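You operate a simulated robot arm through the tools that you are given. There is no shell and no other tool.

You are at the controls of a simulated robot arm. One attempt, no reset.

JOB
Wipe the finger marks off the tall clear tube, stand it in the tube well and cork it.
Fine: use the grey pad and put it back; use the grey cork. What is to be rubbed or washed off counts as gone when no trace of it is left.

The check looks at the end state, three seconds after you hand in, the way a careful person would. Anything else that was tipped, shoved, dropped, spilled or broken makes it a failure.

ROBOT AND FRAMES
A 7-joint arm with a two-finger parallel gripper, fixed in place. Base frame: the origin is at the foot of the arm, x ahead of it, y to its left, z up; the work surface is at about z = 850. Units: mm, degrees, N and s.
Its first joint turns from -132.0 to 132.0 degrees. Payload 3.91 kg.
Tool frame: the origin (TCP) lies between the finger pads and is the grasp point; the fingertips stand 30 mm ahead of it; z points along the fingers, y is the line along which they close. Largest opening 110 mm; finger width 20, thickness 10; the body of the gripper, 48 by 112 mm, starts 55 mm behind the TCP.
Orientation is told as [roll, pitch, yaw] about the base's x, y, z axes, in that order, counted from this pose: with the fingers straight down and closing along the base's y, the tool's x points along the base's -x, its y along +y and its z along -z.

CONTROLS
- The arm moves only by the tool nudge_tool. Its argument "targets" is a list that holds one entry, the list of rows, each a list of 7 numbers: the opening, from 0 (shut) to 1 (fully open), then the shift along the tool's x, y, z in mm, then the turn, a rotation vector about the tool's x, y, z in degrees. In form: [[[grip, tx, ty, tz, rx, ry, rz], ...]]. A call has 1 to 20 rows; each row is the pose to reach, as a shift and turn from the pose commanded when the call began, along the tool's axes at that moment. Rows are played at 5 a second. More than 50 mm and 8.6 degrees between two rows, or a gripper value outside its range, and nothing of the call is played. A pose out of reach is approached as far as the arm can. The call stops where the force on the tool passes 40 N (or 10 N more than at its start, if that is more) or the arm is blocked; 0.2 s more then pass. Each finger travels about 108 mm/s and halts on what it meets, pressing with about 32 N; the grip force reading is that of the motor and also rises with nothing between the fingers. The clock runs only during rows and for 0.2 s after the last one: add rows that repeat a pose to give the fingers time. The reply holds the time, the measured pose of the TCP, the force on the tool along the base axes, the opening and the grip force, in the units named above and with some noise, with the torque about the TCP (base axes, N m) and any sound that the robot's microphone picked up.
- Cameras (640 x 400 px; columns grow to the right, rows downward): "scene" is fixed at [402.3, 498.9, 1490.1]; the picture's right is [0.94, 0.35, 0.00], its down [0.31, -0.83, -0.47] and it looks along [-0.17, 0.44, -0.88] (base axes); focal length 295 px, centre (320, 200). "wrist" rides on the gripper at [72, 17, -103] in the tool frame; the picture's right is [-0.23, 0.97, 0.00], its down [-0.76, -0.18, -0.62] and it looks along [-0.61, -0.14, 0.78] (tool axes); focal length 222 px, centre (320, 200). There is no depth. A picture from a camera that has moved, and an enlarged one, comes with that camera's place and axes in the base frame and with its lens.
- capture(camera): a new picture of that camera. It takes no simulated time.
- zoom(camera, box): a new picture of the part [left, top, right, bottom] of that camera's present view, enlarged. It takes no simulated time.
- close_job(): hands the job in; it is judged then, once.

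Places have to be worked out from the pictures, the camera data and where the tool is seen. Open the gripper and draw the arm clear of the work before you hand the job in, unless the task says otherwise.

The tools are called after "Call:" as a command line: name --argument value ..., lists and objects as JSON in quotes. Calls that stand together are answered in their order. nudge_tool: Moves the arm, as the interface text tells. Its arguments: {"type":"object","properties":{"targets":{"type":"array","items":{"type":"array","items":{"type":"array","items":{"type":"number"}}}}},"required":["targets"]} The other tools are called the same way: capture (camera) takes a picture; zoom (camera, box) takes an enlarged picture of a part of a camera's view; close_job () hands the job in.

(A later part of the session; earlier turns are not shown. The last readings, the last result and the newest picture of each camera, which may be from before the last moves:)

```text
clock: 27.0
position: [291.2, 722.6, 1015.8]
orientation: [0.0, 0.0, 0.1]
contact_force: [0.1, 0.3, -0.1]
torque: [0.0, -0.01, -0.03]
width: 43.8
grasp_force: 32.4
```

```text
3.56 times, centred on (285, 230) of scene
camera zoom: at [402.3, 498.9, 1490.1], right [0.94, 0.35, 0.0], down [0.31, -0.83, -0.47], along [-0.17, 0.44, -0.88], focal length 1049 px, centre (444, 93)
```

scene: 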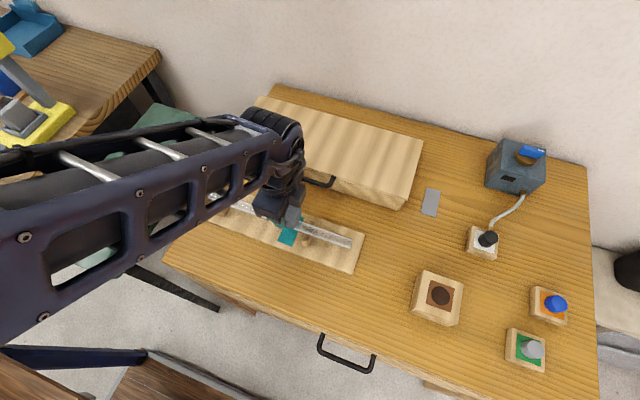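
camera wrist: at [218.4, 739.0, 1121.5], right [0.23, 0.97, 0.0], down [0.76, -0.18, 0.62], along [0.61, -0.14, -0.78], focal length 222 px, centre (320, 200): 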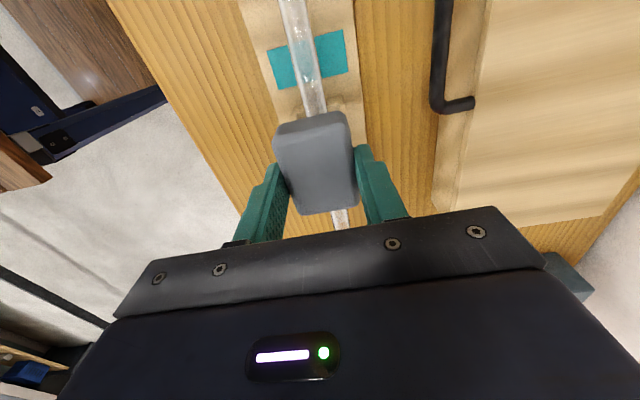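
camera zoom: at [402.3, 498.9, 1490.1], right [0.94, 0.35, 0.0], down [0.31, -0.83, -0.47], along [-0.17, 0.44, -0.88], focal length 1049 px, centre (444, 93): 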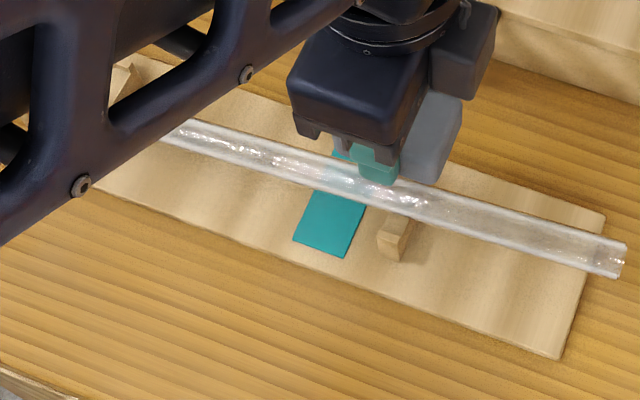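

I'll shift the view further in +x so the section near the right bar, where the smudge should now be, isn't hidden by the pad.

Call:
nudge_tool --targets '[[[0.2, -40, 0, 0, 0, 0, 0], [0.2, -75, 0, -5, 0, 0, 0], [0.2, -75, 0, -5, 0, 0, 0]]]'

Call:
capture --camera "wrist"

Call:
zoom --camera "wrist" --box '[250, 0, 380, 115]'

Call:
zoom --camera "scene" --box '[195, 180, 375, 280]'

```text
clock: 27.8
position: [367.2, 721.8, 1022.6]
orientation: [0.0, 0.0, 0.0]
contact_force: [-0.4, -0.4, -0.5]
torque: [0.0, -0.03, 0.01]
width: 43.5
grasp_force: 31.9
```

```text
taken
camera wrist: at [295.1, 739.9, 1125.7], right [0.23, 0.97, 0.0], down [0.76, -0.18, 0.62], along [0.61, -0.14, -0.78], focal length 222 px, centre (320, 200)
```

wrist: 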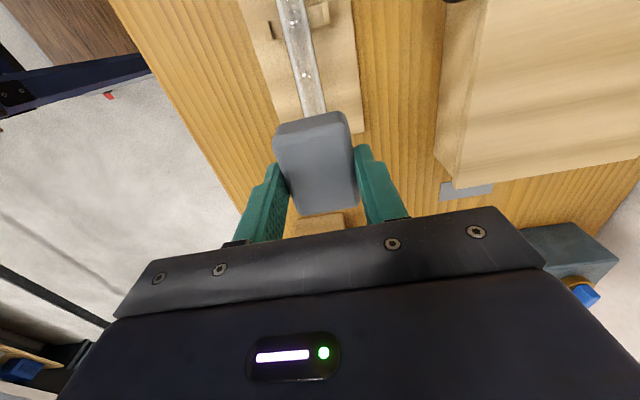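

```text
3.48 times, centred on (315, 58) of wrist
camera zoom: at [295.1, 739.9, 1125.7], right [0.23, 0.97, 0.0], down [0.76, -0.18, 0.62], along [0.61, -0.14, -0.78], focal length 773 px, centre (337, 696)
```

zoom: 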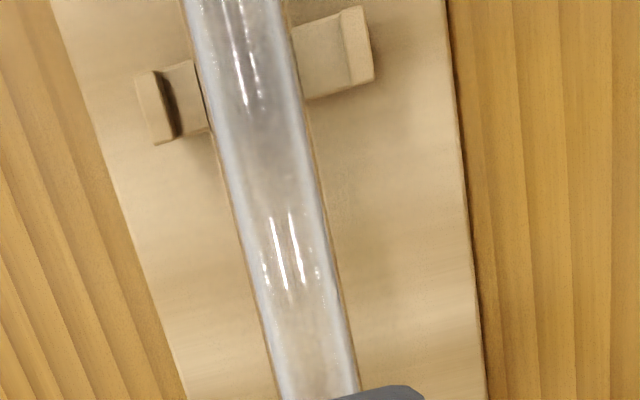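

```text
3.56 times, centred on (285, 230) of scene
camera zoom: at [402.3, 498.9, 1490.1], right [0.94, 0.35, 0.0], down [0.31, -0.83, -0.47], along [-0.17, 0.44, -0.88], focal length 1049 px, centre (444, 93)
```

zoom: 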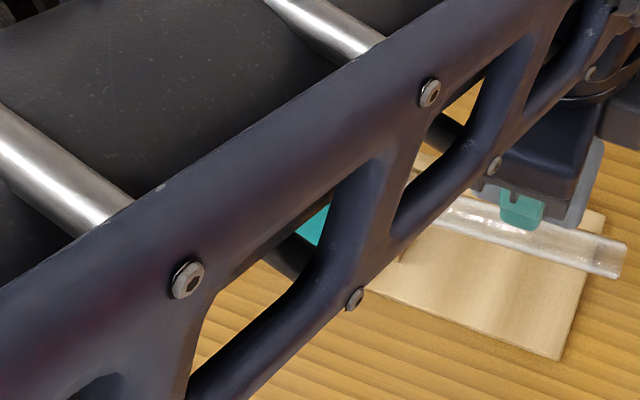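

The smudge is hard to judge against bare wood; the teal patch gives better contrast. I'll return the pad to its place first, then re-seat the tube on the cradle and inspect it over the teal.

Call:
nudge_tool --targets '[[[0.2, 38, -16, 0, 0, 0, 0], [0.2, 76, -33, 0, 0, 0, 0], [0.2, 114, -50, 0, 0, 0, 0], [0.2, 152, -66, 0, 0, 0, 0], [0.2, 190, -83, 0, 0, 0, 0], [0.2, 228, -100, 0, 0, 0, 0], [0.2, 266, -116, 0, 0, 0, 0], [0.2, 266, -116, 40, 0, 0, 0], [0.2, 266, -116, 80, 0, 0, 0], [0.2, 266, -116, 110, 0, 0, 0], [0.2, 266, -116, 120, 0, 0, 0], [0.2, 266, -116, 125, 0, 0, 0], [0.2, 266, -116, 125, 0, 0, 0]]]'

Call:
zoom --camera "wrist" --box '[240, 80, 420, 230]'

Call:
zoom --camera "scene" --box '[195, 180, 375, 280]'

```text
clock: 30.6
position: [102.6, 605.3, 897.3]
orientation: [0.0, 0.0, 0.1]
contact_force: [0.2, -0.1, -0.8]
torque: [0.0, 0.01, 0.02]
width: 43.7
grasp_force: 31.9
```

```text
2.67 times, centred on (330, 155) of wrist
camera zoom: at [29.8, 622.5, 1001.0], right [0.23, 0.97, 0.0], down [0.76, -0.18, 0.62], along [0.61, -0.14, -0.78], focal length 592 px, centre (293, 320)
```

zoom: 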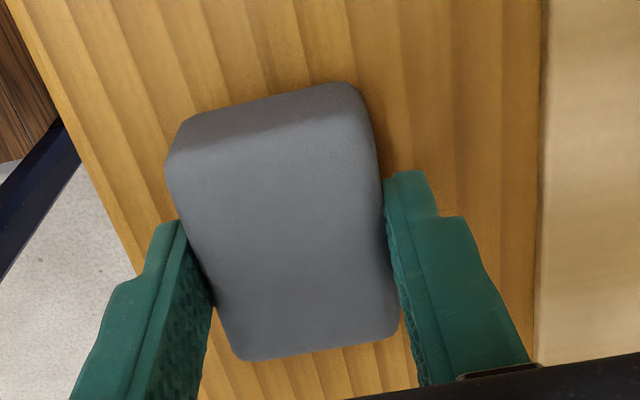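

```text
3.56 times, centred on (285, 230) of scene
camera zoom: at [402.3, 498.9, 1490.1], right [0.94, 0.35, 0.0], down [0.31, -0.83, -0.47], along [-0.17, 0.44, -0.88], focal length 1049 px, centre (444, 93)
```

zoom: 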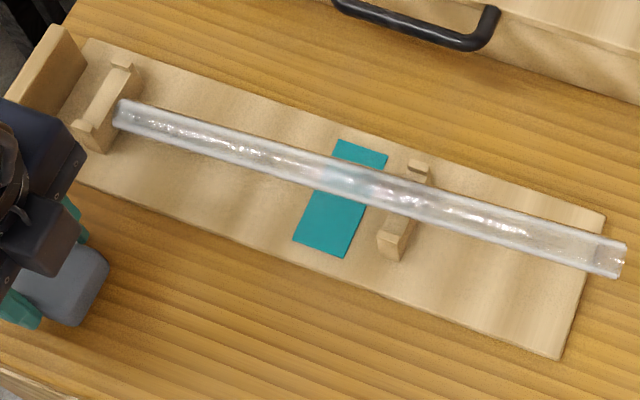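

Call:
zoom --camera "scene" --box '[270, 210, 340, 260]'

Call:
nudge_tool --targets '[[[0.2, 0, 0, 4, 0, 0, 0], [0.2, 0, 0, 7, 0, 0, 0], [0.2, 0, 0, 8, 0, 0, 0], [0.2, 0, 0, 8, 0, 0, 0]]]'

```text
8.00 times, centred on (305, 235) of scene
camera zoom: at [402.3, 498.9, 1490.1], right [0.94, 0.35, 0.0], down [0.31, -0.83, -0.47], along [-0.17, 0.44, -0.88], focal length 2360 px, centre (440, -80)
```

zoom: 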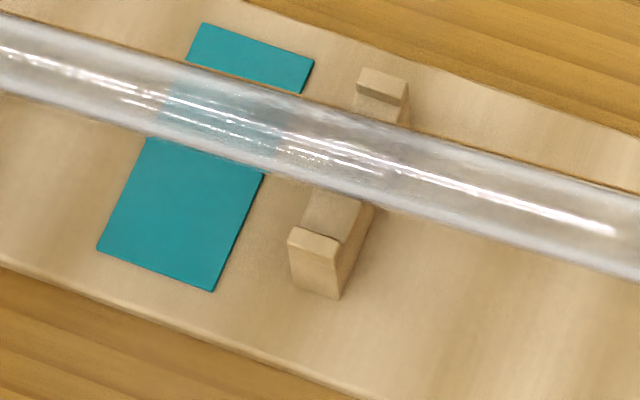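

```text
clock: 31.6
position: [101.1, 604.7, 888.5]
orientation: [0.0, 0.0, 0.0]
contact_force: [-0.1, 0.2, 0.3]
torque: [0.0, 0.02, 0.02]
width: 43.9
grasp_force: 31.9
```

Call:
nudge_tool --targets '[[[0.2, 0, 0.5, 0.5, 0, 0, 0], [0.2, 0, 0.5, 1, 0, 0, 0], [0.2, 0, 0.5, 1, 0, 0, 0]]]'

```text
clock: 32.4
position: [100.8, 605.3, 889.1]
orientation: [0.1, 0.0, 0.0]
contact_force: [3.1, -1.8, 10.4]
torque: [-0.07, 0.2, 0.08]
width: 43.6
grasp_force: 32.0
```

The pad is touching the table. I'll release it and rise.

Call:
nudge_tool --targets '[[[0.45, 0, 0, 0, 0, 0, 0], [0.64, 0, 0, 0, 0, 0, 0], [0.64, 0, 0, 0, 0, 0, 0], [0.64, 0, 0, -20, 0, 0, 0], [0.64, 0, 0, -50, 0, 0, 0], [0.64, 0, 0, -90, 0, 0, 0], [0.64, 0, 0, -90, 0, 0, 0]]]'

Call:
capture --camera "wrist"

Call:
zoom --camera "scene" --box '[160, 180, 340, 280]'

```text
clock: 34.0
position: [100.7, 605.2, 977.7]
orientation: [-0.1, 0.0, 0.0]
contact_force: [0.3, 0.2, -0.1]
torque: [0.03, 0.0, 0.01]
width: 70.4
grasp_force: 0.1
```

```text
taken
camera wrist: at [28.2, 622.8, 1082.0], right [0.23, 0.97, 0.0], down [0.76, -0.18, 0.62], along [0.61, -0.14, -0.78], focal length 222 px, centre (320, 200)
```

wrist: 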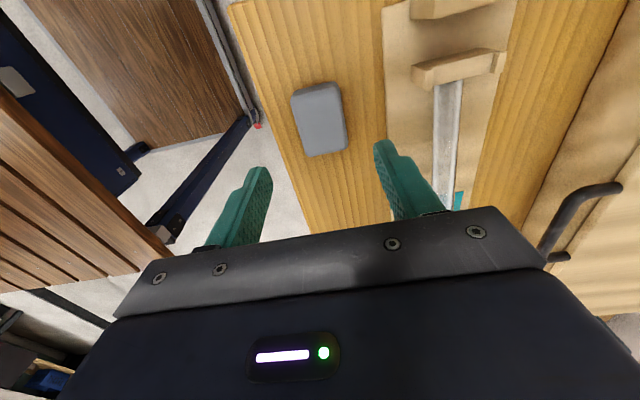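

```text
3.56 times, centred on (250, 230) of scene
camera zoom: at [402.3, 498.9, 1490.1], right [0.94, 0.35, 0.0], down [0.31, -0.83, -0.47], along [-0.17, 0.44, -0.88], focal length 1049 px, centre (569, 93)
```

zoom: 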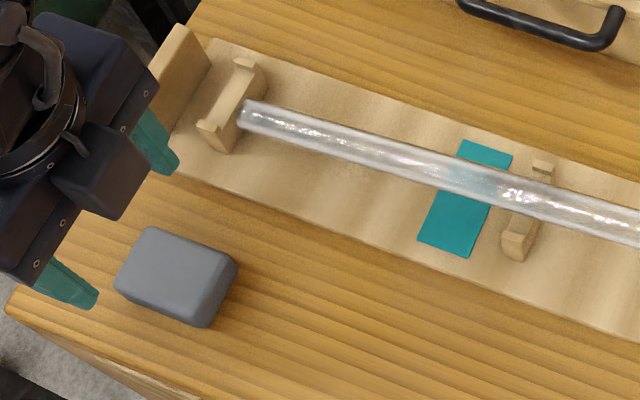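

The pad is back in its place. Now I'll move above the tube at x≈215, tilting the tool about 7° to match the tube's slope, ready to grasp it and re-seat it.

Call:
nudge_tool --targets '[[[0.64, -30, 30, 0, 0, 0, 0], [0.64, -65, 65, 0, 0, 0, 0], [0.64, -95, 95, 0, 0, 0, 0], [0.64, -115, 115, 10, 0, -4, 0], [0.64, -115, 115, 30, 0, -7.4, 0], [0.64, -115, 115, 40, 0, -7.4, 0], [0.64, -115, 115, 40, 0, -7.4, 0]]]'

Call:
capture --camera "wrist"

Call:
zoom --camera "wrist" --box '[220, 0, 420, 230]'

```text
clock: 35.6
position: [215.2, 721.9, 937.6]
orientation: [-0.1, -7.5, 0.0]
contact_force: [0.7, -0.4, 0.9]
torque: [0.0, 0.03, -0.01]
width: 70.5
grasp_force: 0.0
```

```text
taken
camera wrist: at [130.8, 739.5, 1031.9], right [0.23, 0.97, 0.03], down [0.67, -0.18, 0.72], along [0.7, -0.14, -0.7], focal length 222 px, centre (320, 200)
```

wrist: 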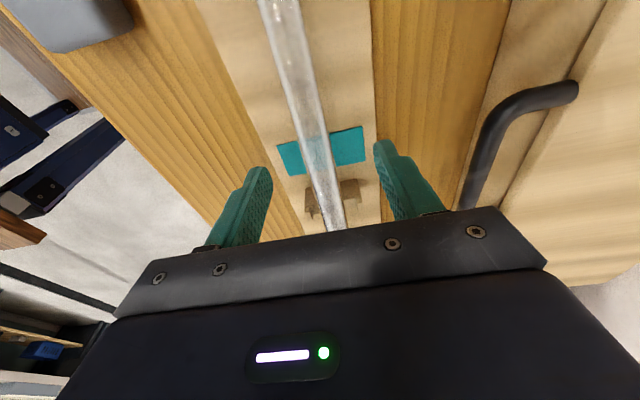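

```text
1.74 times, centred on (320, 115) of wrist
camera zoom: at [130.8, 739.5, 1031.9], right [0.23, 0.97, 0.03], down [0.67, -0.18, 0.72], along [0.7, -0.14, -0.7], focal length 386 px, centre (320, 348)
```

zoom: 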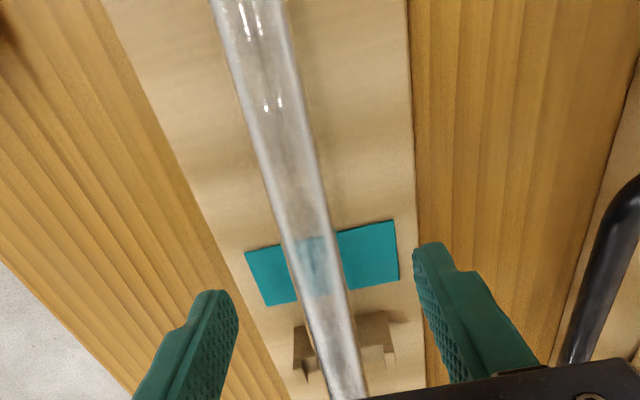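

The tube axis is at y≈722, centred between the fingers. I'll descend to about z=897 and close.

Call:
nudge_tool --targets '[[[0.64, 1.3, 0, 10, 0, 0, 0], [0.64, 2.6, 0, 20, 0, 0, 0], [0.64, 3.9, 0, 30, 0, 0, 0], [0.64, 5.2, 0, 38, 0, 0, 0], [0.64, 5.2, 0, 40, 0, 0, 0], [0.64, 5.2, 0, 40, 0, 0, 0]]]'

Call:
zoom --camera "wrist" --box '[220, 0, 420, 230]'

Call:
zoom --camera "scene" --box '[200, 180, 360, 280]'

```text
clock: 37.0
position: [215.2, 721.3, 898.0]
orientation: [0.0, -7.4, 0.0]
contact_force: [0.0, -0.2, -0.5]
torque: [0.0, -0.01, 0.01]
width: 70.5
grasp_force: 0.0
```

```text
1.74 times, centred on (320, 115) of wrist
camera zoom: at [130.9, 738.8, 991.4], right [0.23, 0.97, 0.03], down [0.67, -0.18, 0.72], along [0.7, -0.14, -0.7], focal length 386 px, centre (320, 348)
```

zoom: 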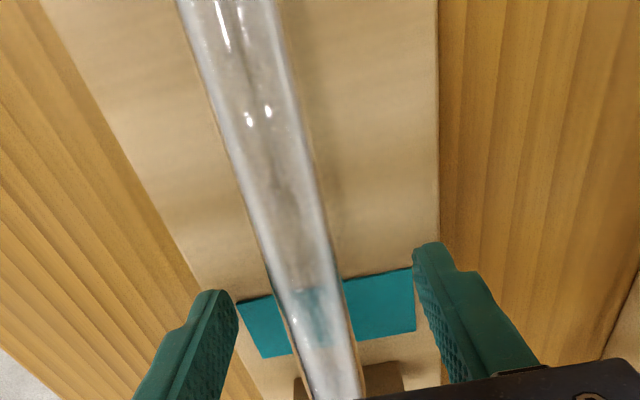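

```text
4.00 times, centred on (280, 230) of scene
camera zoom: at [402.3, 498.9, 1490.1], right [0.94, 0.35, 0.0], down [0.31, -0.83, -0.47], along [-0.17, 0.44, -0.88], focal length 1180 px, centre (480, 80)
```

zoom: 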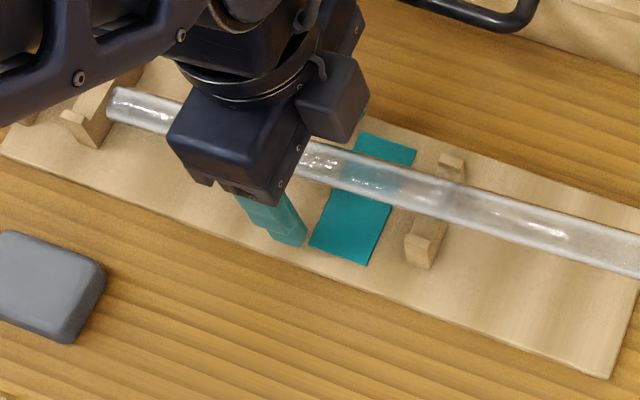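

Call:
nudge_tool --targets '[[[0.4, 0, 0, 0, 0, 0, 0], [0.3, 0, 0, 0, 0, 0, 0], [0.25, 0, 0, 0, 0, 0, 0], [0.2, 0, 0, 0, 0, 0, 0], [0.15, 0, 0, 0, 0, 0, 0], [0.15, 0, 0, 0, 0, 0, 0], [0.15, 0, 0, 0, 0, 0, 0]]]'

Call:
zoom --camera "wrist" --box '[220, 0, 420, 230]'

```text
clock: 38.6
position: [215.7, 721.0, 897.6]
orientation: [0.0, -7.4, 0.1]
contact_force: [0.4, -0.6, -0.2]
torque: [-0.01, -0.02, -0.02]
width: 22.3
grasp_force: 31.8
```

```text
1.74 times, centred on (320, 115) of wrist
camera zoom: at [130.9, 738.7, 991.4], right [0.23, 0.97, 0.03], down [0.67, -0.18, 0.72], along [0.7, -0.14, -0.7], focal length 386 px, centre (320, 348)
```

zoom: 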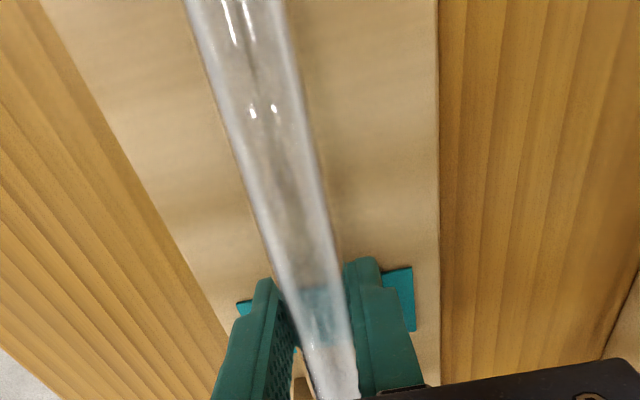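

The tube is held at 22.3 mm wide. I'll lift it, level it, and bring it back about 37 mm toward −x, over the cradle.

Call:
nudge_tool --targets '[[[0.15, -1.3, 0, -10, 0, 0, 0], [0.15, -3.9, 0, -30, 0, 0, 0], [0.15, -7.7, 0, -59.5, 0, 0, 0], [0.15, 8, 0, -61, 0, 3.7, 0], [0.15, 29, 0, -64.3, 0, 7.4, 0], [0.15, 29, 0, -64.3, 0, 7.4, 0]]]'

Call:
capture --camera "wrist"

Call:
zoom --camera "scene" --box '[195, 170, 365, 270]'

Call:
zoom --camera "scene" --box '[270, 200, 340, 250]'

```text
clock: 40.0
position: [178.1, 721.7, 957.9]
orientation: [0.0, 0.0, 0.0]
contact_force: [0.2, -0.5, -0.7]
torque: [0.0, 0.07, -0.01]
width: 22.5
grasp_force: 31.7
```

```text
taken
camera wrist: at [106.4, 739.1, 1061.4], right [0.23, 0.97, 0.0], down [0.76, -0.18, 0.62], along [0.61, -0.14, -0.78], focal length 222 px, centre (320, 200)
```

wrist: 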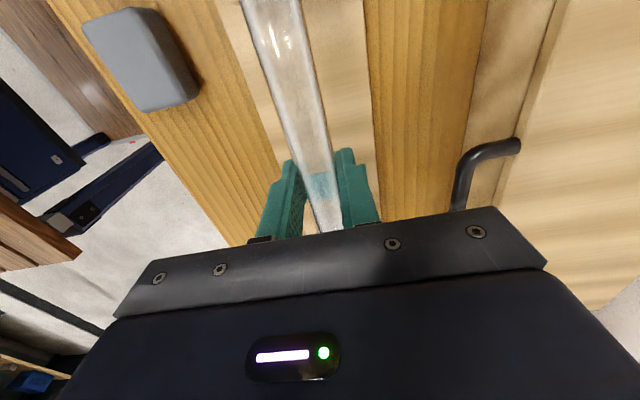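

```text
3.76 times, centred on (280, 220) of scene
camera zoom: at [402.3, 498.9, 1490.1], right [0.94, 0.35, 0.0], down [0.31, -0.83, -0.47], along [-0.17, 0.44, -0.88], focal length 1111 px, centre (471, 125)
```

zoom: 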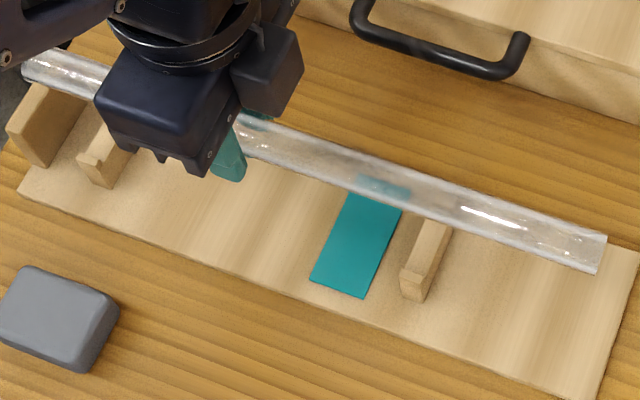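

```text
8.00 times, centred on (305, 225) of scene
camera zoom: at [402.3, 498.9, 1490.1], right [0.94, 0.35, 0.0], down [0.31, -0.83, -0.47], along [-0.17, 0.44, -0.88], focal length 2360 px, centre (440, 0)
```

zoom: 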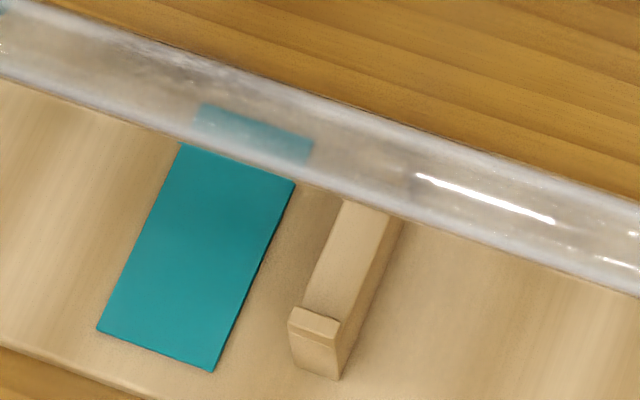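

Call:
zoom --camera "scene" --box '[262, 192, 312, 226]'

Call:
zoom --camera "scene" --box '[300, 205, 360, 246]'

Call:
zoom --camera "wrist" --box '[220, 0, 400, 235]'

```text
11.76 times, centred on (287, 209) of scene
camera zoom: at [402.3, 498.9, 1490.1], right [0.94, 0.35, 0.0], down [0.31, -0.83, -0.47], along [-0.17, 0.44, -0.88], focal length 3471 px, centre (708, 94)
```

zoom: 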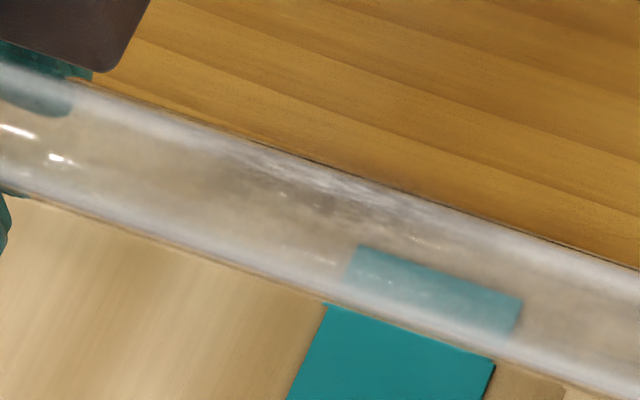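

```text
9.76 times, centred on (330, 226) of scene
camera zoom: at [402.3, 498.9, 1490.1], right [0.94, 0.35, 0.0], down [0.31, -0.83, -0.47], along [-0.17, 0.44, -0.88], focal length 2878 px, centre (222, -49)
```

zoom: 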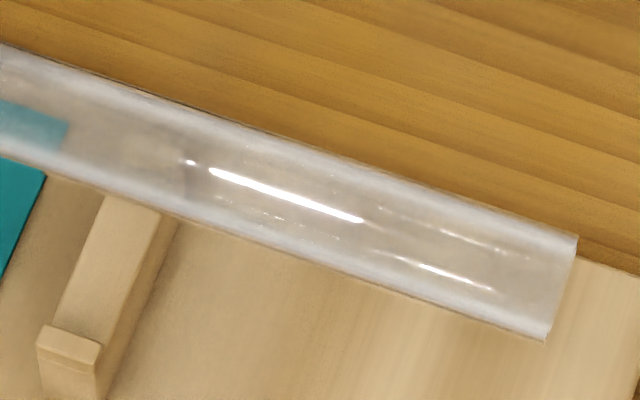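

```text
1.70 times, centred on (310, 118) of wrist
camera zoom: at [106.4, 739.1, 1061.4], right [0.23, 0.97, 0.0], down [0.76, -0.18, 0.62], along [0.61, -0.14, -0.78], focal length 378 px, centre (337, 340)
```

zoom: 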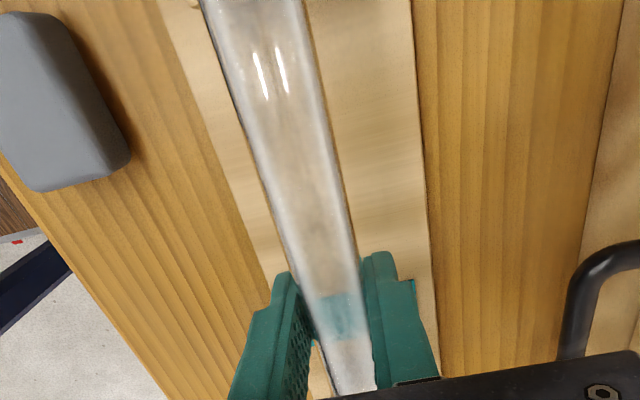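

The marks are still there: whitish-violet streaks on the tube's upper +y side, about 176–219 mm from the closed end. I'll raise the tube and roll the tool (which turns the tube) to see all round it.

Call:
nudge_tool --targets '[[[0.15, 0, 0, -20, 0, 0, 0], [0.15, 0, 0, -40, -8, 0, 0], [0.15, 0, 0, -50, -16, 0, 0], [0.15, 0, 0, -50, -24, 0, 0], [0.15, 0, 0, -50, -32, 0, 0], [0.15, 0, 0, -50, -40, 0, 0], [0.15, 0, 0, -50, -48, 0, 0], [0.15, 0, 0, -50, -56, 0, 0], [0.15, 0, 0, -50, -60, 0, 0], [0.15, 0, 0, -50, -60, 0, 0]]]'

Call:
capture --camera "scene"

Call:
zoom --camera "scene" --box '[240, 170, 340, 240]'

Call:
capture --camera "wrist"

```text
clock: 42.2
position: [178.4, 721.8, 1008.8]
orientation: [60.1, -0.1, 0.0]
contact_force: [-0.2, 0.5, -0.5]
torque: [0.01, 0.05, -0.01]
width: 22.4
grasp_force: 31.3
```

```text
taken
```

scene: 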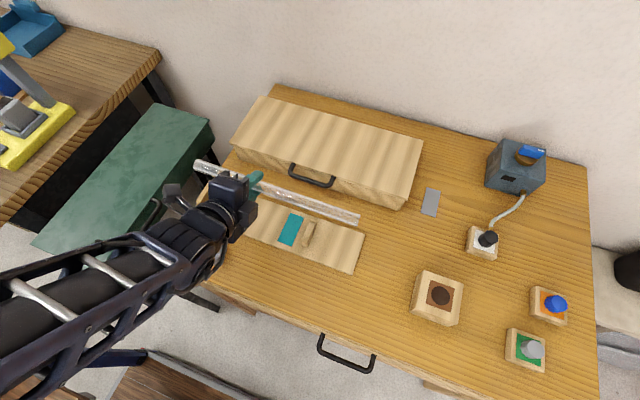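

```text
5.71 times, centred on (290, 205) of scene
camera zoom: at [402.3, 498.9, 1490.1], right [0.94, 0.35, 0.0], down [0.31, -0.83, -0.47], along [-0.17, 0.44, -0.88], focal length 1686 px, centre (491, 171)
```

zoom: 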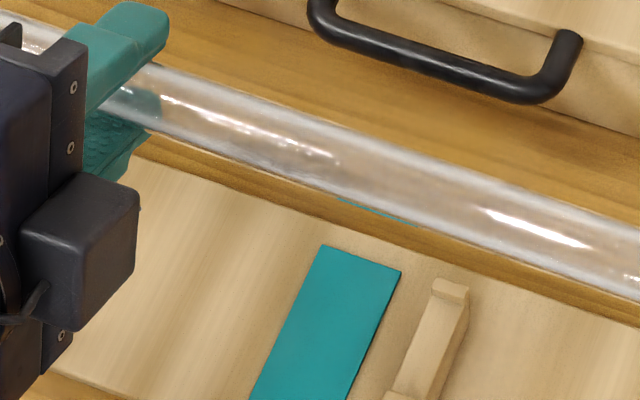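

```text
taken
camera wrist: at [106.3, 640.9, 1074.7], right [0.23, 0.49, 0.84], down [0.76, -0.63, 0.16], along [0.61, 0.61, -0.51], focal length 222 px, centre (320, 200)
```

wrist: 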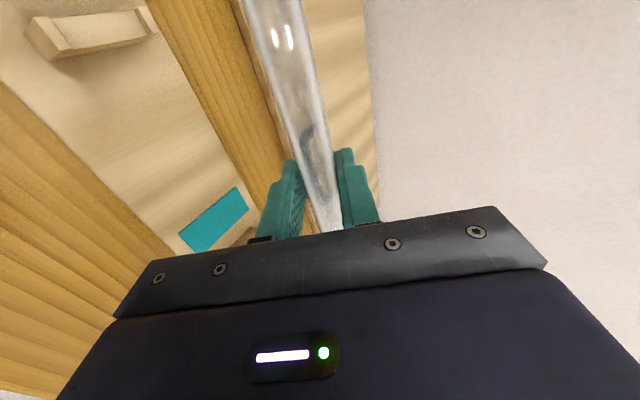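

Call:
zoom --camera "scene" --box '[262, 180, 322, 220]'

Call:
zoom --camera "scene" --box '[310, 190, 370, 230]'

```text
10.00 times, centred on (292, 200) of scene
camera zoom: at [402.3, 498.9, 1490.1], right [0.94, 0.35, 0.0], down [0.31, -0.83, -0.47], along [-0.17, 0.44, -0.88], focal length 2950 px, centre (600, 200)
```

zoom: 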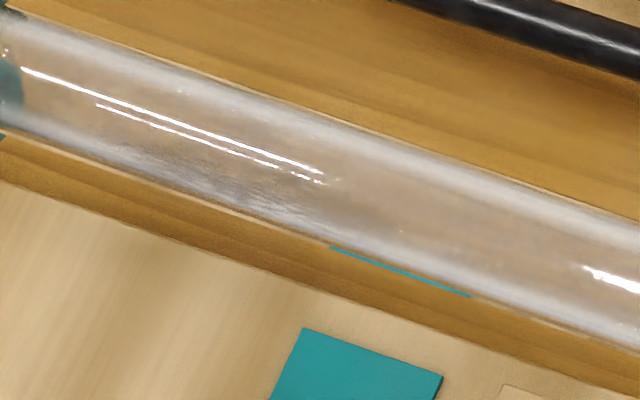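

```text
10.00 times, centred on (340, 210) of scene
camera zoom: at [402.3, 498.9, 1490.1], right [0.94, 0.35, 0.0], down [0.31, -0.83, -0.47], along [-0.17, 0.44, -0.88], focal length 2950 px, centre (120, 100)
```

zoom: 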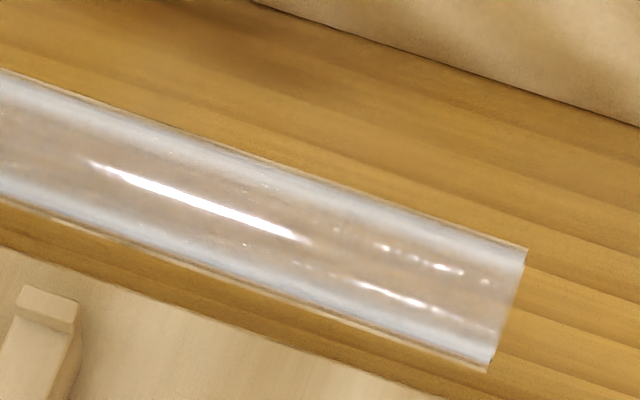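

At this roll the smudge is visible as one patch, centred about 25° to the +y side of the top at zero roll. I'll turn the tool to roll 25 so the smudge faces straight up, and set the tube back on the bars that way.

Call:
nudge_tool --targets '[[[0.15, 0, 0, 0, 8, 0, 0], [0.15, 0, 0, 0, 16, 0, 0], [0.15, 0, 0, 0, 24, 0, 0], [0.15, 0, 0, 0, 32, 0, 0], [0.15, 0, 0, 0, 35, 0, 0], [0.15, 0, 0, 0, 35, 0, 0]]]'

Call:
zoom --camera "scene" --box '[262, 180, 322, 220]'

Call:
capture --camera "wrist"

```text
clock: 43.6
position: [178.2, 721.0, 1008.2]
orientation: [25.0, 0.0, 0.0]
contact_force: [0.2, -0.6, -1.1]
torque: [-0.01, 0.04, 0.01]
width: 22.4
grasp_force: 31.7
```

```text
10.00 times, centred on (292, 200) of scene
camera zoom: at [402.3, 498.9, 1490.1], right [0.94, 0.35, 0.0], down [0.31, -0.83, -0.47], along [-0.17, 0.44, -0.88], focal length 2950 px, centre (600, 200)
```

zoom: 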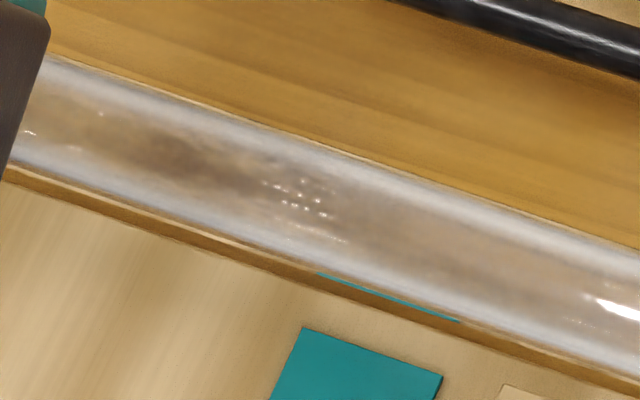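

```text
taken
camera wrist: at [106.4, 693.5, 1109.2], right [0.23, 0.88, 0.41], down [0.76, -0.42, 0.49], along [0.61, 0.2, -0.77], focal length 222 px, centre (320, 200)
```

wrist: 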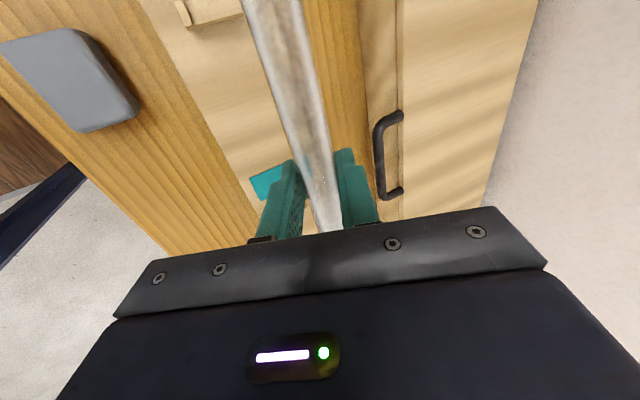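

Now the smudge faces the scene camera, 22° off vertical, so it actually sits near the top at about zero roll. I'll rotate to roll 5 and lower the tube toward the bars.

Call:
nudge_tool --targets '[[[0.15, 0, 0, 0, 8, 0, 0], [0.15, 0, 0, 0, 16, 0, 0], [0.15, 0, 0, 0, 20, 0, 0], [0.15, 0, 0, 0, 20, 0, 0]]]'

Call:
nudge_tool --targets '[[[0.15, 0, -1, 25, 0, 0, 0], [0.15, 0, -3, 50, 0, 0, 0], [0.15, 0, -5, 75, 0, 0, 0], [0.15, 0, -6, 86, 0, 0, 0], [0.15, 0, -6, 90, 0, 0, 0], [0.15, 0, -6, 90, 0, 0, 0]]]'

Call:
capture --camera "wrist"

Call:
zoom --camera "scene" --box '[195, 170, 365, 270]'

```text
clock: 44.6
position: [178.4, 719.5, 1006.8]
orientation: [4.9, 0.1, 0.1]
contact_force: [-0.2, -0.1, -0.9]
torque: [-0.02, 0.04, 0.0]
width: 22.0
grasp_force: 31.9
```

```text
clock: 46.0
position: [178.7, 723.3, 919.0]
orientation: [5.1, 0.1, -0.1]
contact_force: [-0.6, 0.1, -0.6]
torque: [-0.02, 0.08, -0.01]
width: 22.3
grasp_force: 31.9
```

```text
taken
camera wrist: at [106.1, 732.0, 1022.7], right [0.23, 0.97, 0.08], down [0.76, -0.23, 0.61], along [0.61, -0.07, -0.79], focal length 222 px, centre (320, 200)
```

wrist: 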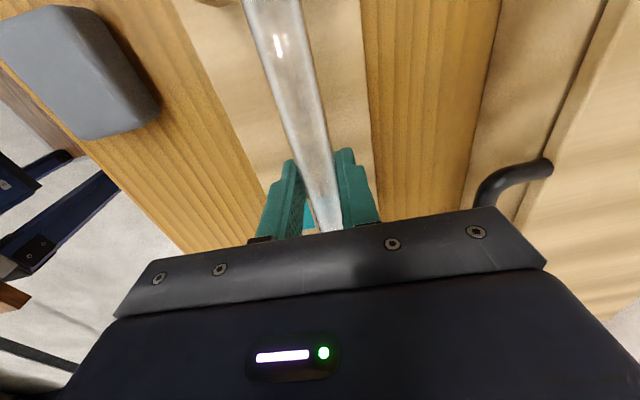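

```text
3.76 times, centred on (280, 220) of scene
camera zoom: at [402.3, 498.9, 1490.1], right [0.94, 0.35, 0.0], down [0.31, -0.83, -0.47], along [-0.17, 0.44, -0.88], focal length 1111 px, centre (471, 125)
```

zoom: 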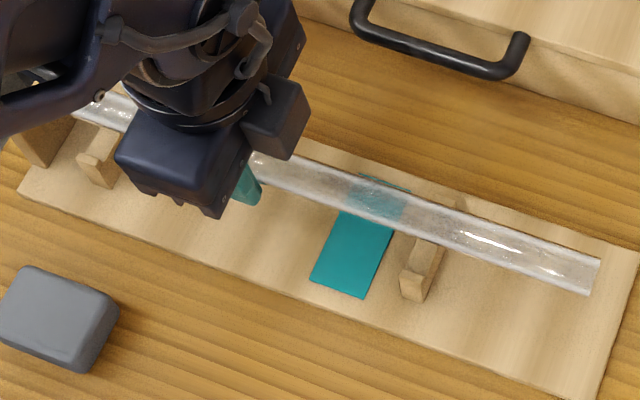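

I'll shift 4 mm toward +x, to clear the backstop for certain, and lower slowly until it touches.

Call:
nudge_tool --targets '[[[0.15, -4, -2, 0, 0, 0, 0], [0.15, -4, -2, 3, 0, 0, 0], [0.15, -4, -2, 6, 0, 0, 0], [0.15, -4, -2, 8, 0, 0, 0], [0.15, -4, -2, 9, 0, 0, 0]]]'

Call:
zoom --camera "scene" --box '[195, 170, 365, 270]'

```text
clock: 47.2
position: [182.9, 721.7, 909.5]
orientation: [5.1, 0.0, 0.0]
contact_force: [1.6, -2.0, 7.4]
torque: [-0.04, 0.82, 0.2]
width: 22.3
grasp_force: 31.8
```

```text
3.76 times, centred on (280, 220) of scene
camera zoom: at [402.3, 498.9, 1490.1], right [0.94, 0.35, 0.0], down [0.31, -0.83, -0.47], along [-0.17, 0.44, -0.88], focal length 1111 px, centre (471, 125)
```

zoom: 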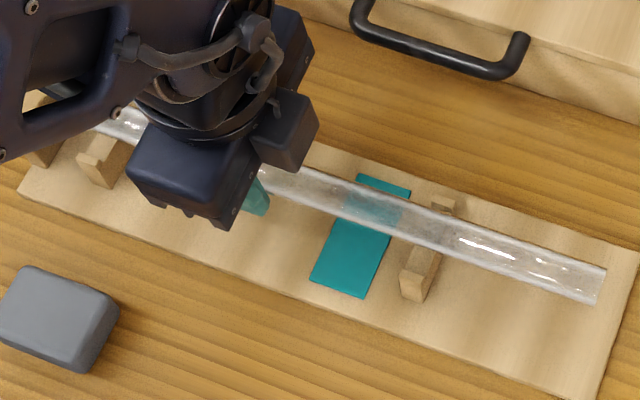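

Call:
nudge_tool --targets '[[[0.15, 0, 0, 0, 0, 0.5, 0], [0.15, 0, 0, 0, 0, 1, 0], [0.15, 0, 0, 0, 0, 1, 0]]]'

```text
clock: 48.0
position: [182.4, 720.8, 908.6]
orientation: [5.0, 0.9, 0.1]
contact_force: [0.0, -0.3, 0.3]
torque: [0.01, -0.19, 0.0]
width: 22.2
grasp_force: 31.9
```

Both bars are now lightly loaded, so I'll release the tube and withdraw upward.

Call:
nudge_tool --targets '[[[0.22, 0, 0, 0, 0, 0, 0], [0.28, 0, 0, 0, 0, 0, 0], [0.4, 0, 0, 0, 0, 0, 0], [0.5, 0, 0, 0, 0, 0, 0], [0.5, 0, 0, -15, 0, 0, 0], [0.5, 0, 0, -40, 0, 0, 0], [0.6, 0, 0, -80, -5, -1, 0], [0.64, 0, 0, -80, -5, -1, 0]]]'

Call:
capture --camera "wrist"

Call:
zoom --camera "scene" --box '[195, 170, 365, 270]'

```text
clock: 49.8
position: [184.4, 714.6, 987.9]
orientation: [10.2, 0.0, -0.2]
contact_force: [0.0, 0.7, -0.2]
torque: [0.03, 0.0, 0.0]
width: 70.3
grasp_force: 0.0
```

```text
taken
camera wrist: at [111.7, 713.8, 1092.0], right [0.23, 0.96, 0.17], down [0.76, -0.28, 0.58], along [0.61, 0.0, -0.79], focal length 222 px, centre (320, 200)
```

wrist: 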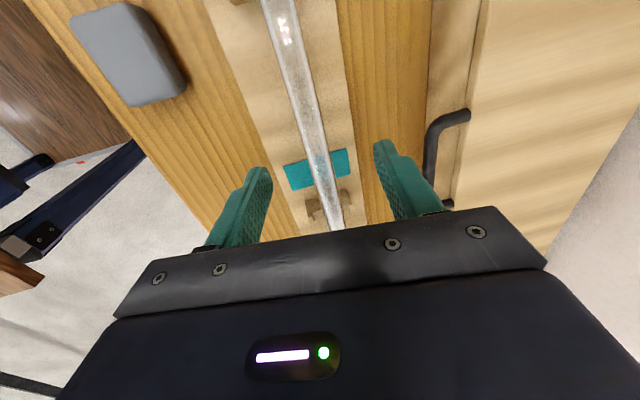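

```text
3.76 times, centred on (280, 220) of scene
camera zoom: at [402.3, 498.9, 1490.1], right [0.94, 0.35, 0.0], down [0.31, -0.83, -0.47], along [-0.17, 0.44, -0.88], focal length 1111 px, centre (471, 125)
```

zoom: 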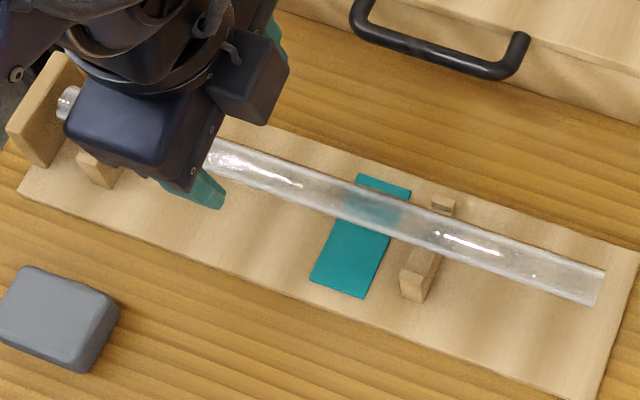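

The tube is re-seated with its closed end next to the backstop. I'll head back above the pad and use that position to inspect the smudge with the scene camera.

Call:
nudge_tool --targets '[[[0.64, 20, -27, -3, 4, 0, 0], [0.64, 42, -55, -6, 8, 0, 0], [0.64, 63, -83, -8, 10, 0, 0], [0.64, 83.4, -109.4, -9.2, 10, 0, 0.2], [0.64, 83.4, -109.4, -9.2, 10, 0, 0.2]]]'

Call:
capture --camera "wrist"

Call:
zoom --camera "scene" --box '[262, 195, 332, 245]'

Call:
zoom --camera "scene" --box '[195, 170, 365, 270]'

```text
clock: 51.0
position: [99.7, 604.2, 977.2]
orientation: [0.0, 0.0, -0.2]
contact_force: [0.6, 0.5, -0.3]
torque: [0.02, 0.02, -0.01]
width: 70.4
grasp_force: 0.2
```

```text
taken
camera wrist: at [28.1, 622.3, 1081.1], right [0.23, 0.97, 0.0], down [0.76, -0.18, 0.62], along [0.61, -0.14, -0.78], focal length 222 px, centre (320, 200)
```

wrist: 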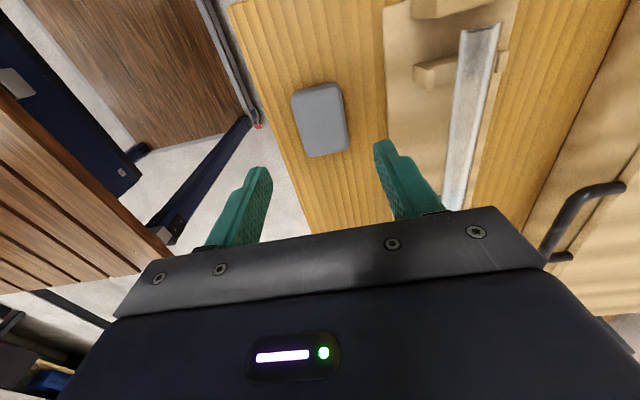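

```text
8.00 times, centred on (297, 220) of scene
camera zoom: at [402.3, 498.9, 1490.1], right [0.94, 0.35, 0.0], down [0.31, -0.83, -0.47], along [-0.17, 0.44, -0.88], focal length 2360 px, centre (504, 40)
```

zoom: 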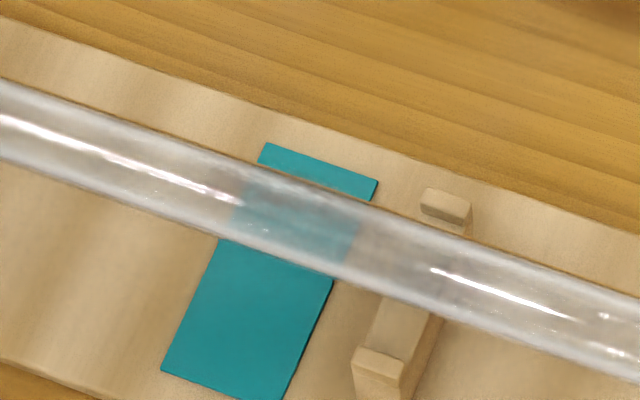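

```text
3.76 times, centred on (280, 220) of scene
camera zoom: at [402.3, 498.9, 1490.1], right [0.94, 0.35, 0.0], down [0.31, -0.83, -0.47], along [-0.17, 0.44, -0.88], focal length 1111 px, centre (471, 125)
```

zoom: 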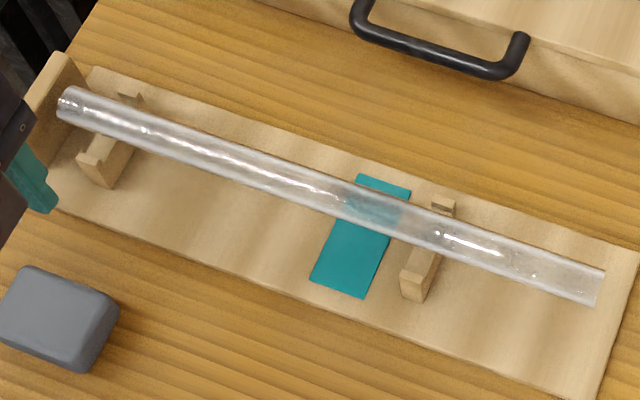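

The reddish smudge still shows near the top of the tube over the teal. I'll pick the pad up again, centred at about (101, 606).

Call:
nudge_tool --targets '[[[0.64, -1, 1.5, 30, 0, 0, 0], [0.64, -1, 1.5, 60, 0, 0, 0], [0.64, -1, 1.5, 80, 0, 0, 0], [0.64, -1, 1.5, 88, 0, 0, 0], [0.64, -1, 1.5, 88, 0, 0, 0], [0.3, -1, 1.5, 88, 0, 0, 0], [0.2, -1, 1.5, 88, 0, 0, 0], [0.2, -1, 1.5, 88, 0, 0, 0], [0.2, -1, 1.5, 88, 0, 0, 0]]]'

```text
clock: 53.0
position: [101.4, 605.5, 890.8]
orientation: [-0.1, 0.1, -0.4]
contact_force: [0.3, 0.3, 0.0]
torque: [0.02, 0.0, 0.01]
width: 43.4
grasp_force: 32.1
```

Call:
nudge_tool --targets '[[[0.2, 0, 0, -20, 0, 0, 0], [0.2, 0, 0, -55, 0, 0, 0], [0.2, 0, 0, -95, 0, 0, 0.4], [0.2, -36, 24, -95, 0, 0, 0.4], [0.2, -72, 48, -95, 0, 0, 0.4], [0.2, -108, 72, -95, 0, 0, 0.4], [0.2, -144, 96, -95, 0, 0, 0.4], [0.2, -174, 116.5, -95, 0, 0, 0.4], [0.2, -174, 116.5, -75, 0, 0, 0.4], [0.2, -174, 116.5, -65, 0, 0, 0.4], [0.2, -174, 116.5, -65, 0, 0, 0.4]]]'

Call:
zoom --camera "scene" --box '[195, 170, 365, 270]'

Call:
capture --camera "wrist"

```text
clock: 55.4
position: [275.0, 722.3, 954.7]
orientation: [0.0, 0.1, -0.7]
contact_force: [0.6, -0.5, -0.5]
torque: [-0.01, 0.04, 0.02]
width: 43.7
grasp_force: 32.4
```

```text
3.76 times, centred on (280, 220) of scene
camera zoom: at [402.3, 498.9, 1490.1], right [0.94, 0.35, 0.0], down [0.31, -0.83, -0.47], along [-0.17, 0.44, -0.88], focal length 1111 px, centre (471, 125)
```

zoom: 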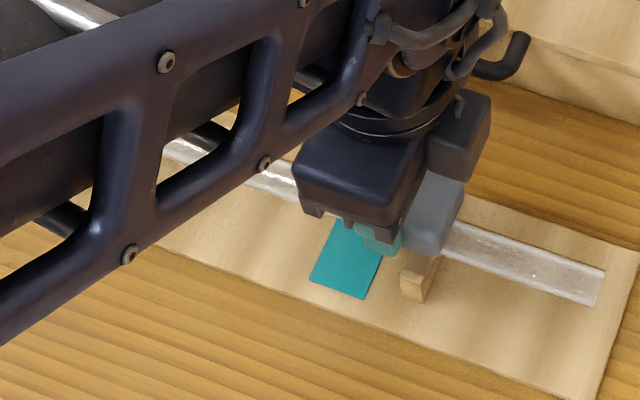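

```text
taken
camera wrist: at [203.9, 741.2, 1059.1], right [0.24, 0.97, 0.0], down [0.76, -0.19, 0.62], along [0.6, -0.15, -0.78], focal length 222 px, centre (320, 200)
```

wrist: 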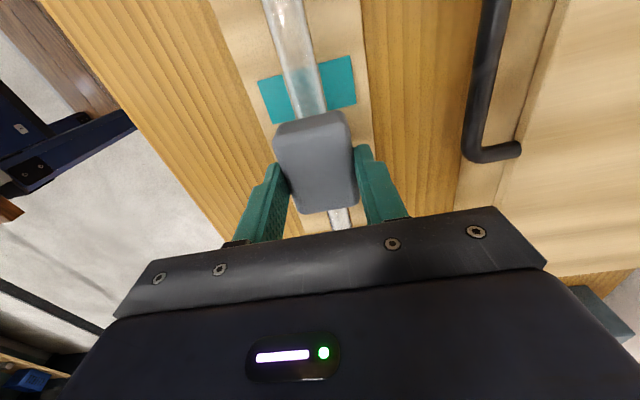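

I'll descend in 1 mm steps onto the tube.

Call:
nudge_tool --targets '[[[0.2, 0, 0, 2, 0, 0, -0.7], [0.2, 0, 0, 3, 0, 0, -0.7], [0.2, 0, 0, 4, 0, 0, -0.7], [0.2, 0, 0, 5, 0, 0, -0.7], [0.2, 0, 0, 5, 0, 0, -0.7]]]'

```text
clock: 56.6
position: [277.1, 722.5, 950.0]
orientation: [0.0, -0.1, 0.1]
contact_force: [0.4, 0.1, -0.3]
torque: [0.0, -0.03, -0.07]
width: 43.4
grasp_force: 32.1
```

Call:
nudge_tool --targets '[[[0.2, 0, 0, 0.7, 0, 0, 0], [0.2, 0, 0, 1.4, 0, 0, 0], [0.2, 0, 0, 1.4, 0, 0, 0]]]'

```text
clock: 57.4
position: [276.3, 723.9, 948.9]
orientation: [0.0, 0.1, -0.1]
contact_force: [-1.0, 0.2, 6.0]
torque: [-0.02, 0.05, 0.02]
width: 43.8
grasp_force: 31.9
```

Contact at 6 N. Now one −x stroke of 60 mm, which pushes the tube only against its backstop.

Call:
nudge_tool --targets '[[[0.2, 0, 0, 0.4, 0, 0, 0], [0.2, 6, 0, 0.4, 0, 0, 0], [0.2, 12, 0, 0.4, 0, 0, 0], [0.2, 18, 0, 0.4, 0, 0, 0], [0.2, 24, 0, 0.4, 0, 0, 0], [0.2, 30, 0, 0.4, 0, 0, 0], [0.2, 36, 0, 0.4, 0, 0, 0], [0.2, 42, 0, 0.4, 0, 0, 0], [0.2, 48, 0, 0.4, 0, 0, 0], [0.2, 54, 0, 0.4, 0, 0, 0], [0.2, 60, 0, 0.4, 0, 0, 0]]]'

Call:
zoom --camera "scene" --box '[195, 170, 365, 270]'

```text
clock: 59.8
position: [218.2, 722.8, 948.6]
orientation: [0.2, 0.0, 0.0]
contact_force: [13.6, 0.9, 19.6]
torque: [0.01, -0.33, 0.0]
width: 43.6
grasp_force: 31.9
```

```text
3.76 times, centred on (280, 220) of scene
camera zoom: at [402.3, 498.9, 1490.1], right [0.94, 0.35, 0.0], down [0.31, -0.83, -0.47], along [-0.17, 0.44, -0.88], focal length 1111 px, centre (471, 125)
```

zoom: 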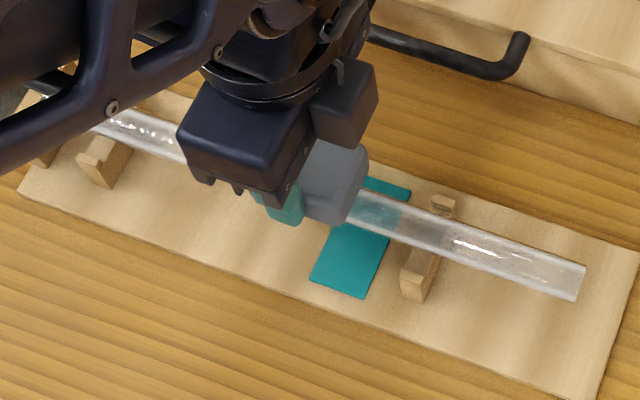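

The stroke rubs properly now (13.6 N friction against the backstop, 20 N normal). I'll repeat −x strokes and lift the pad on each return.

Call:
nudge_tool --targets '[[[0.2, 0, 0, -8, 0, 0, 0], [0.2, -44, 0, -8, 0, 0, 0], [0.2, -44, 0, -1.5, 0, 0, 0], [0.2, -44, 0, 0, 0, 0, 0], [0.2, -36, 0, 0, 0, 0, 0], [0.2, -28, 0, 0, 0, 0, 0], [0.2, -20, 0, 0, 0, 0, 0], [0.2, -12, 0, 0, 0, 0, 0], [0.2, -4, 0, 0, 0, 0, 0], [0.2, 4, 0, 0, 0, 0, 0], [0.2, 10, 0, 0, 0, 0, 0], [0.2, 10, 0, -8, 0, 0, 0], [0.2, -34, 0, -8, 0, 0, 0], [0.2, -34, 0, -1.5, 0, 0, 0], [0.2, -34, 0, 0, 0, 0, 0], [0.2, -25, 0, 0, 0, 0, 0], [0.2, -16, 0, 0, 0, 0, 0], [0.2, -7, 0, 0, 0, 0, 0], [0.2, 2, 0, 0, 0, 0, 0], [0.2, 10, 0, 0, 0, 0, 0]]]'

Call:
zoom --camera "scene" --box '[262, 195, 332, 245]'

Call:
capture --camera "wrist"

```text
clock: 64.0
position: [205.5, 723.0, 949.7]
orientation: [0.0, 0.0, 0.1]
contact_force: [9.9, -0.2, 14.9]
torque: [0.0, -0.24, 0.01]
width: 43.8
grasp_force: 32.0
```

```text
8.00 times, centred on (297, 220) of scene
camera zoom: at [402.3, 498.9, 1490.1], right [0.94, 0.35, 0.0], down [0.31, -0.83, -0.47], along [-0.17, 0.44, -0.88], focal length 2360 px, centre (504, 40)
```

zoom: 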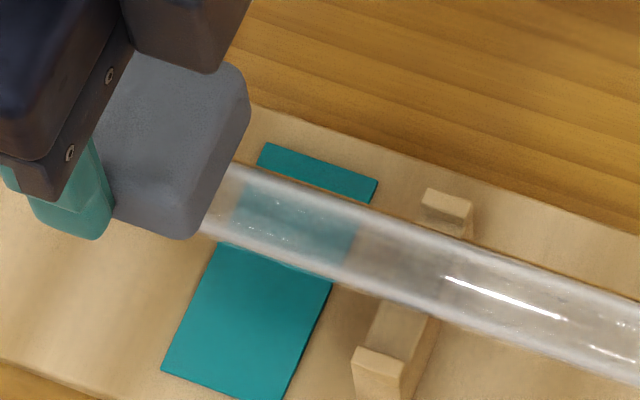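

```text
taken
camera wrist: at [133.7, 740.5, 1053.0], right [0.23, 0.97, 0.0], down [0.76, -0.18, 0.62], along [0.61, -0.14, -0.78], focal length 222 px, centre (320, 200)
```

wrist: 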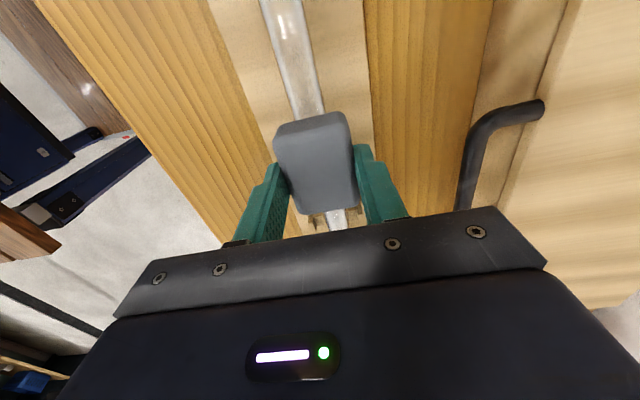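

Call:
zoom --camera "scene" --box '[285, 208, 325, 238]'

```text
13.33 times, centred on (305, 223) of scene
camera zoom: at [402.3, 498.9, 1490.1], right [0.94, 0.35, 0.0], down [0.31, -0.83, -0.47], along [-0.17, 0.44, -0.88], focal length 3934 px, centre (520, -107)
```

zoom: 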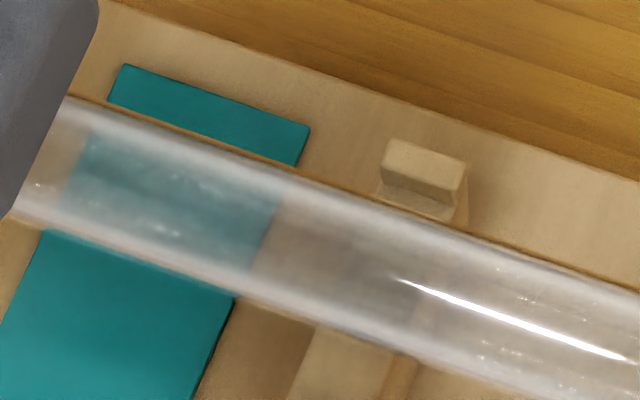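

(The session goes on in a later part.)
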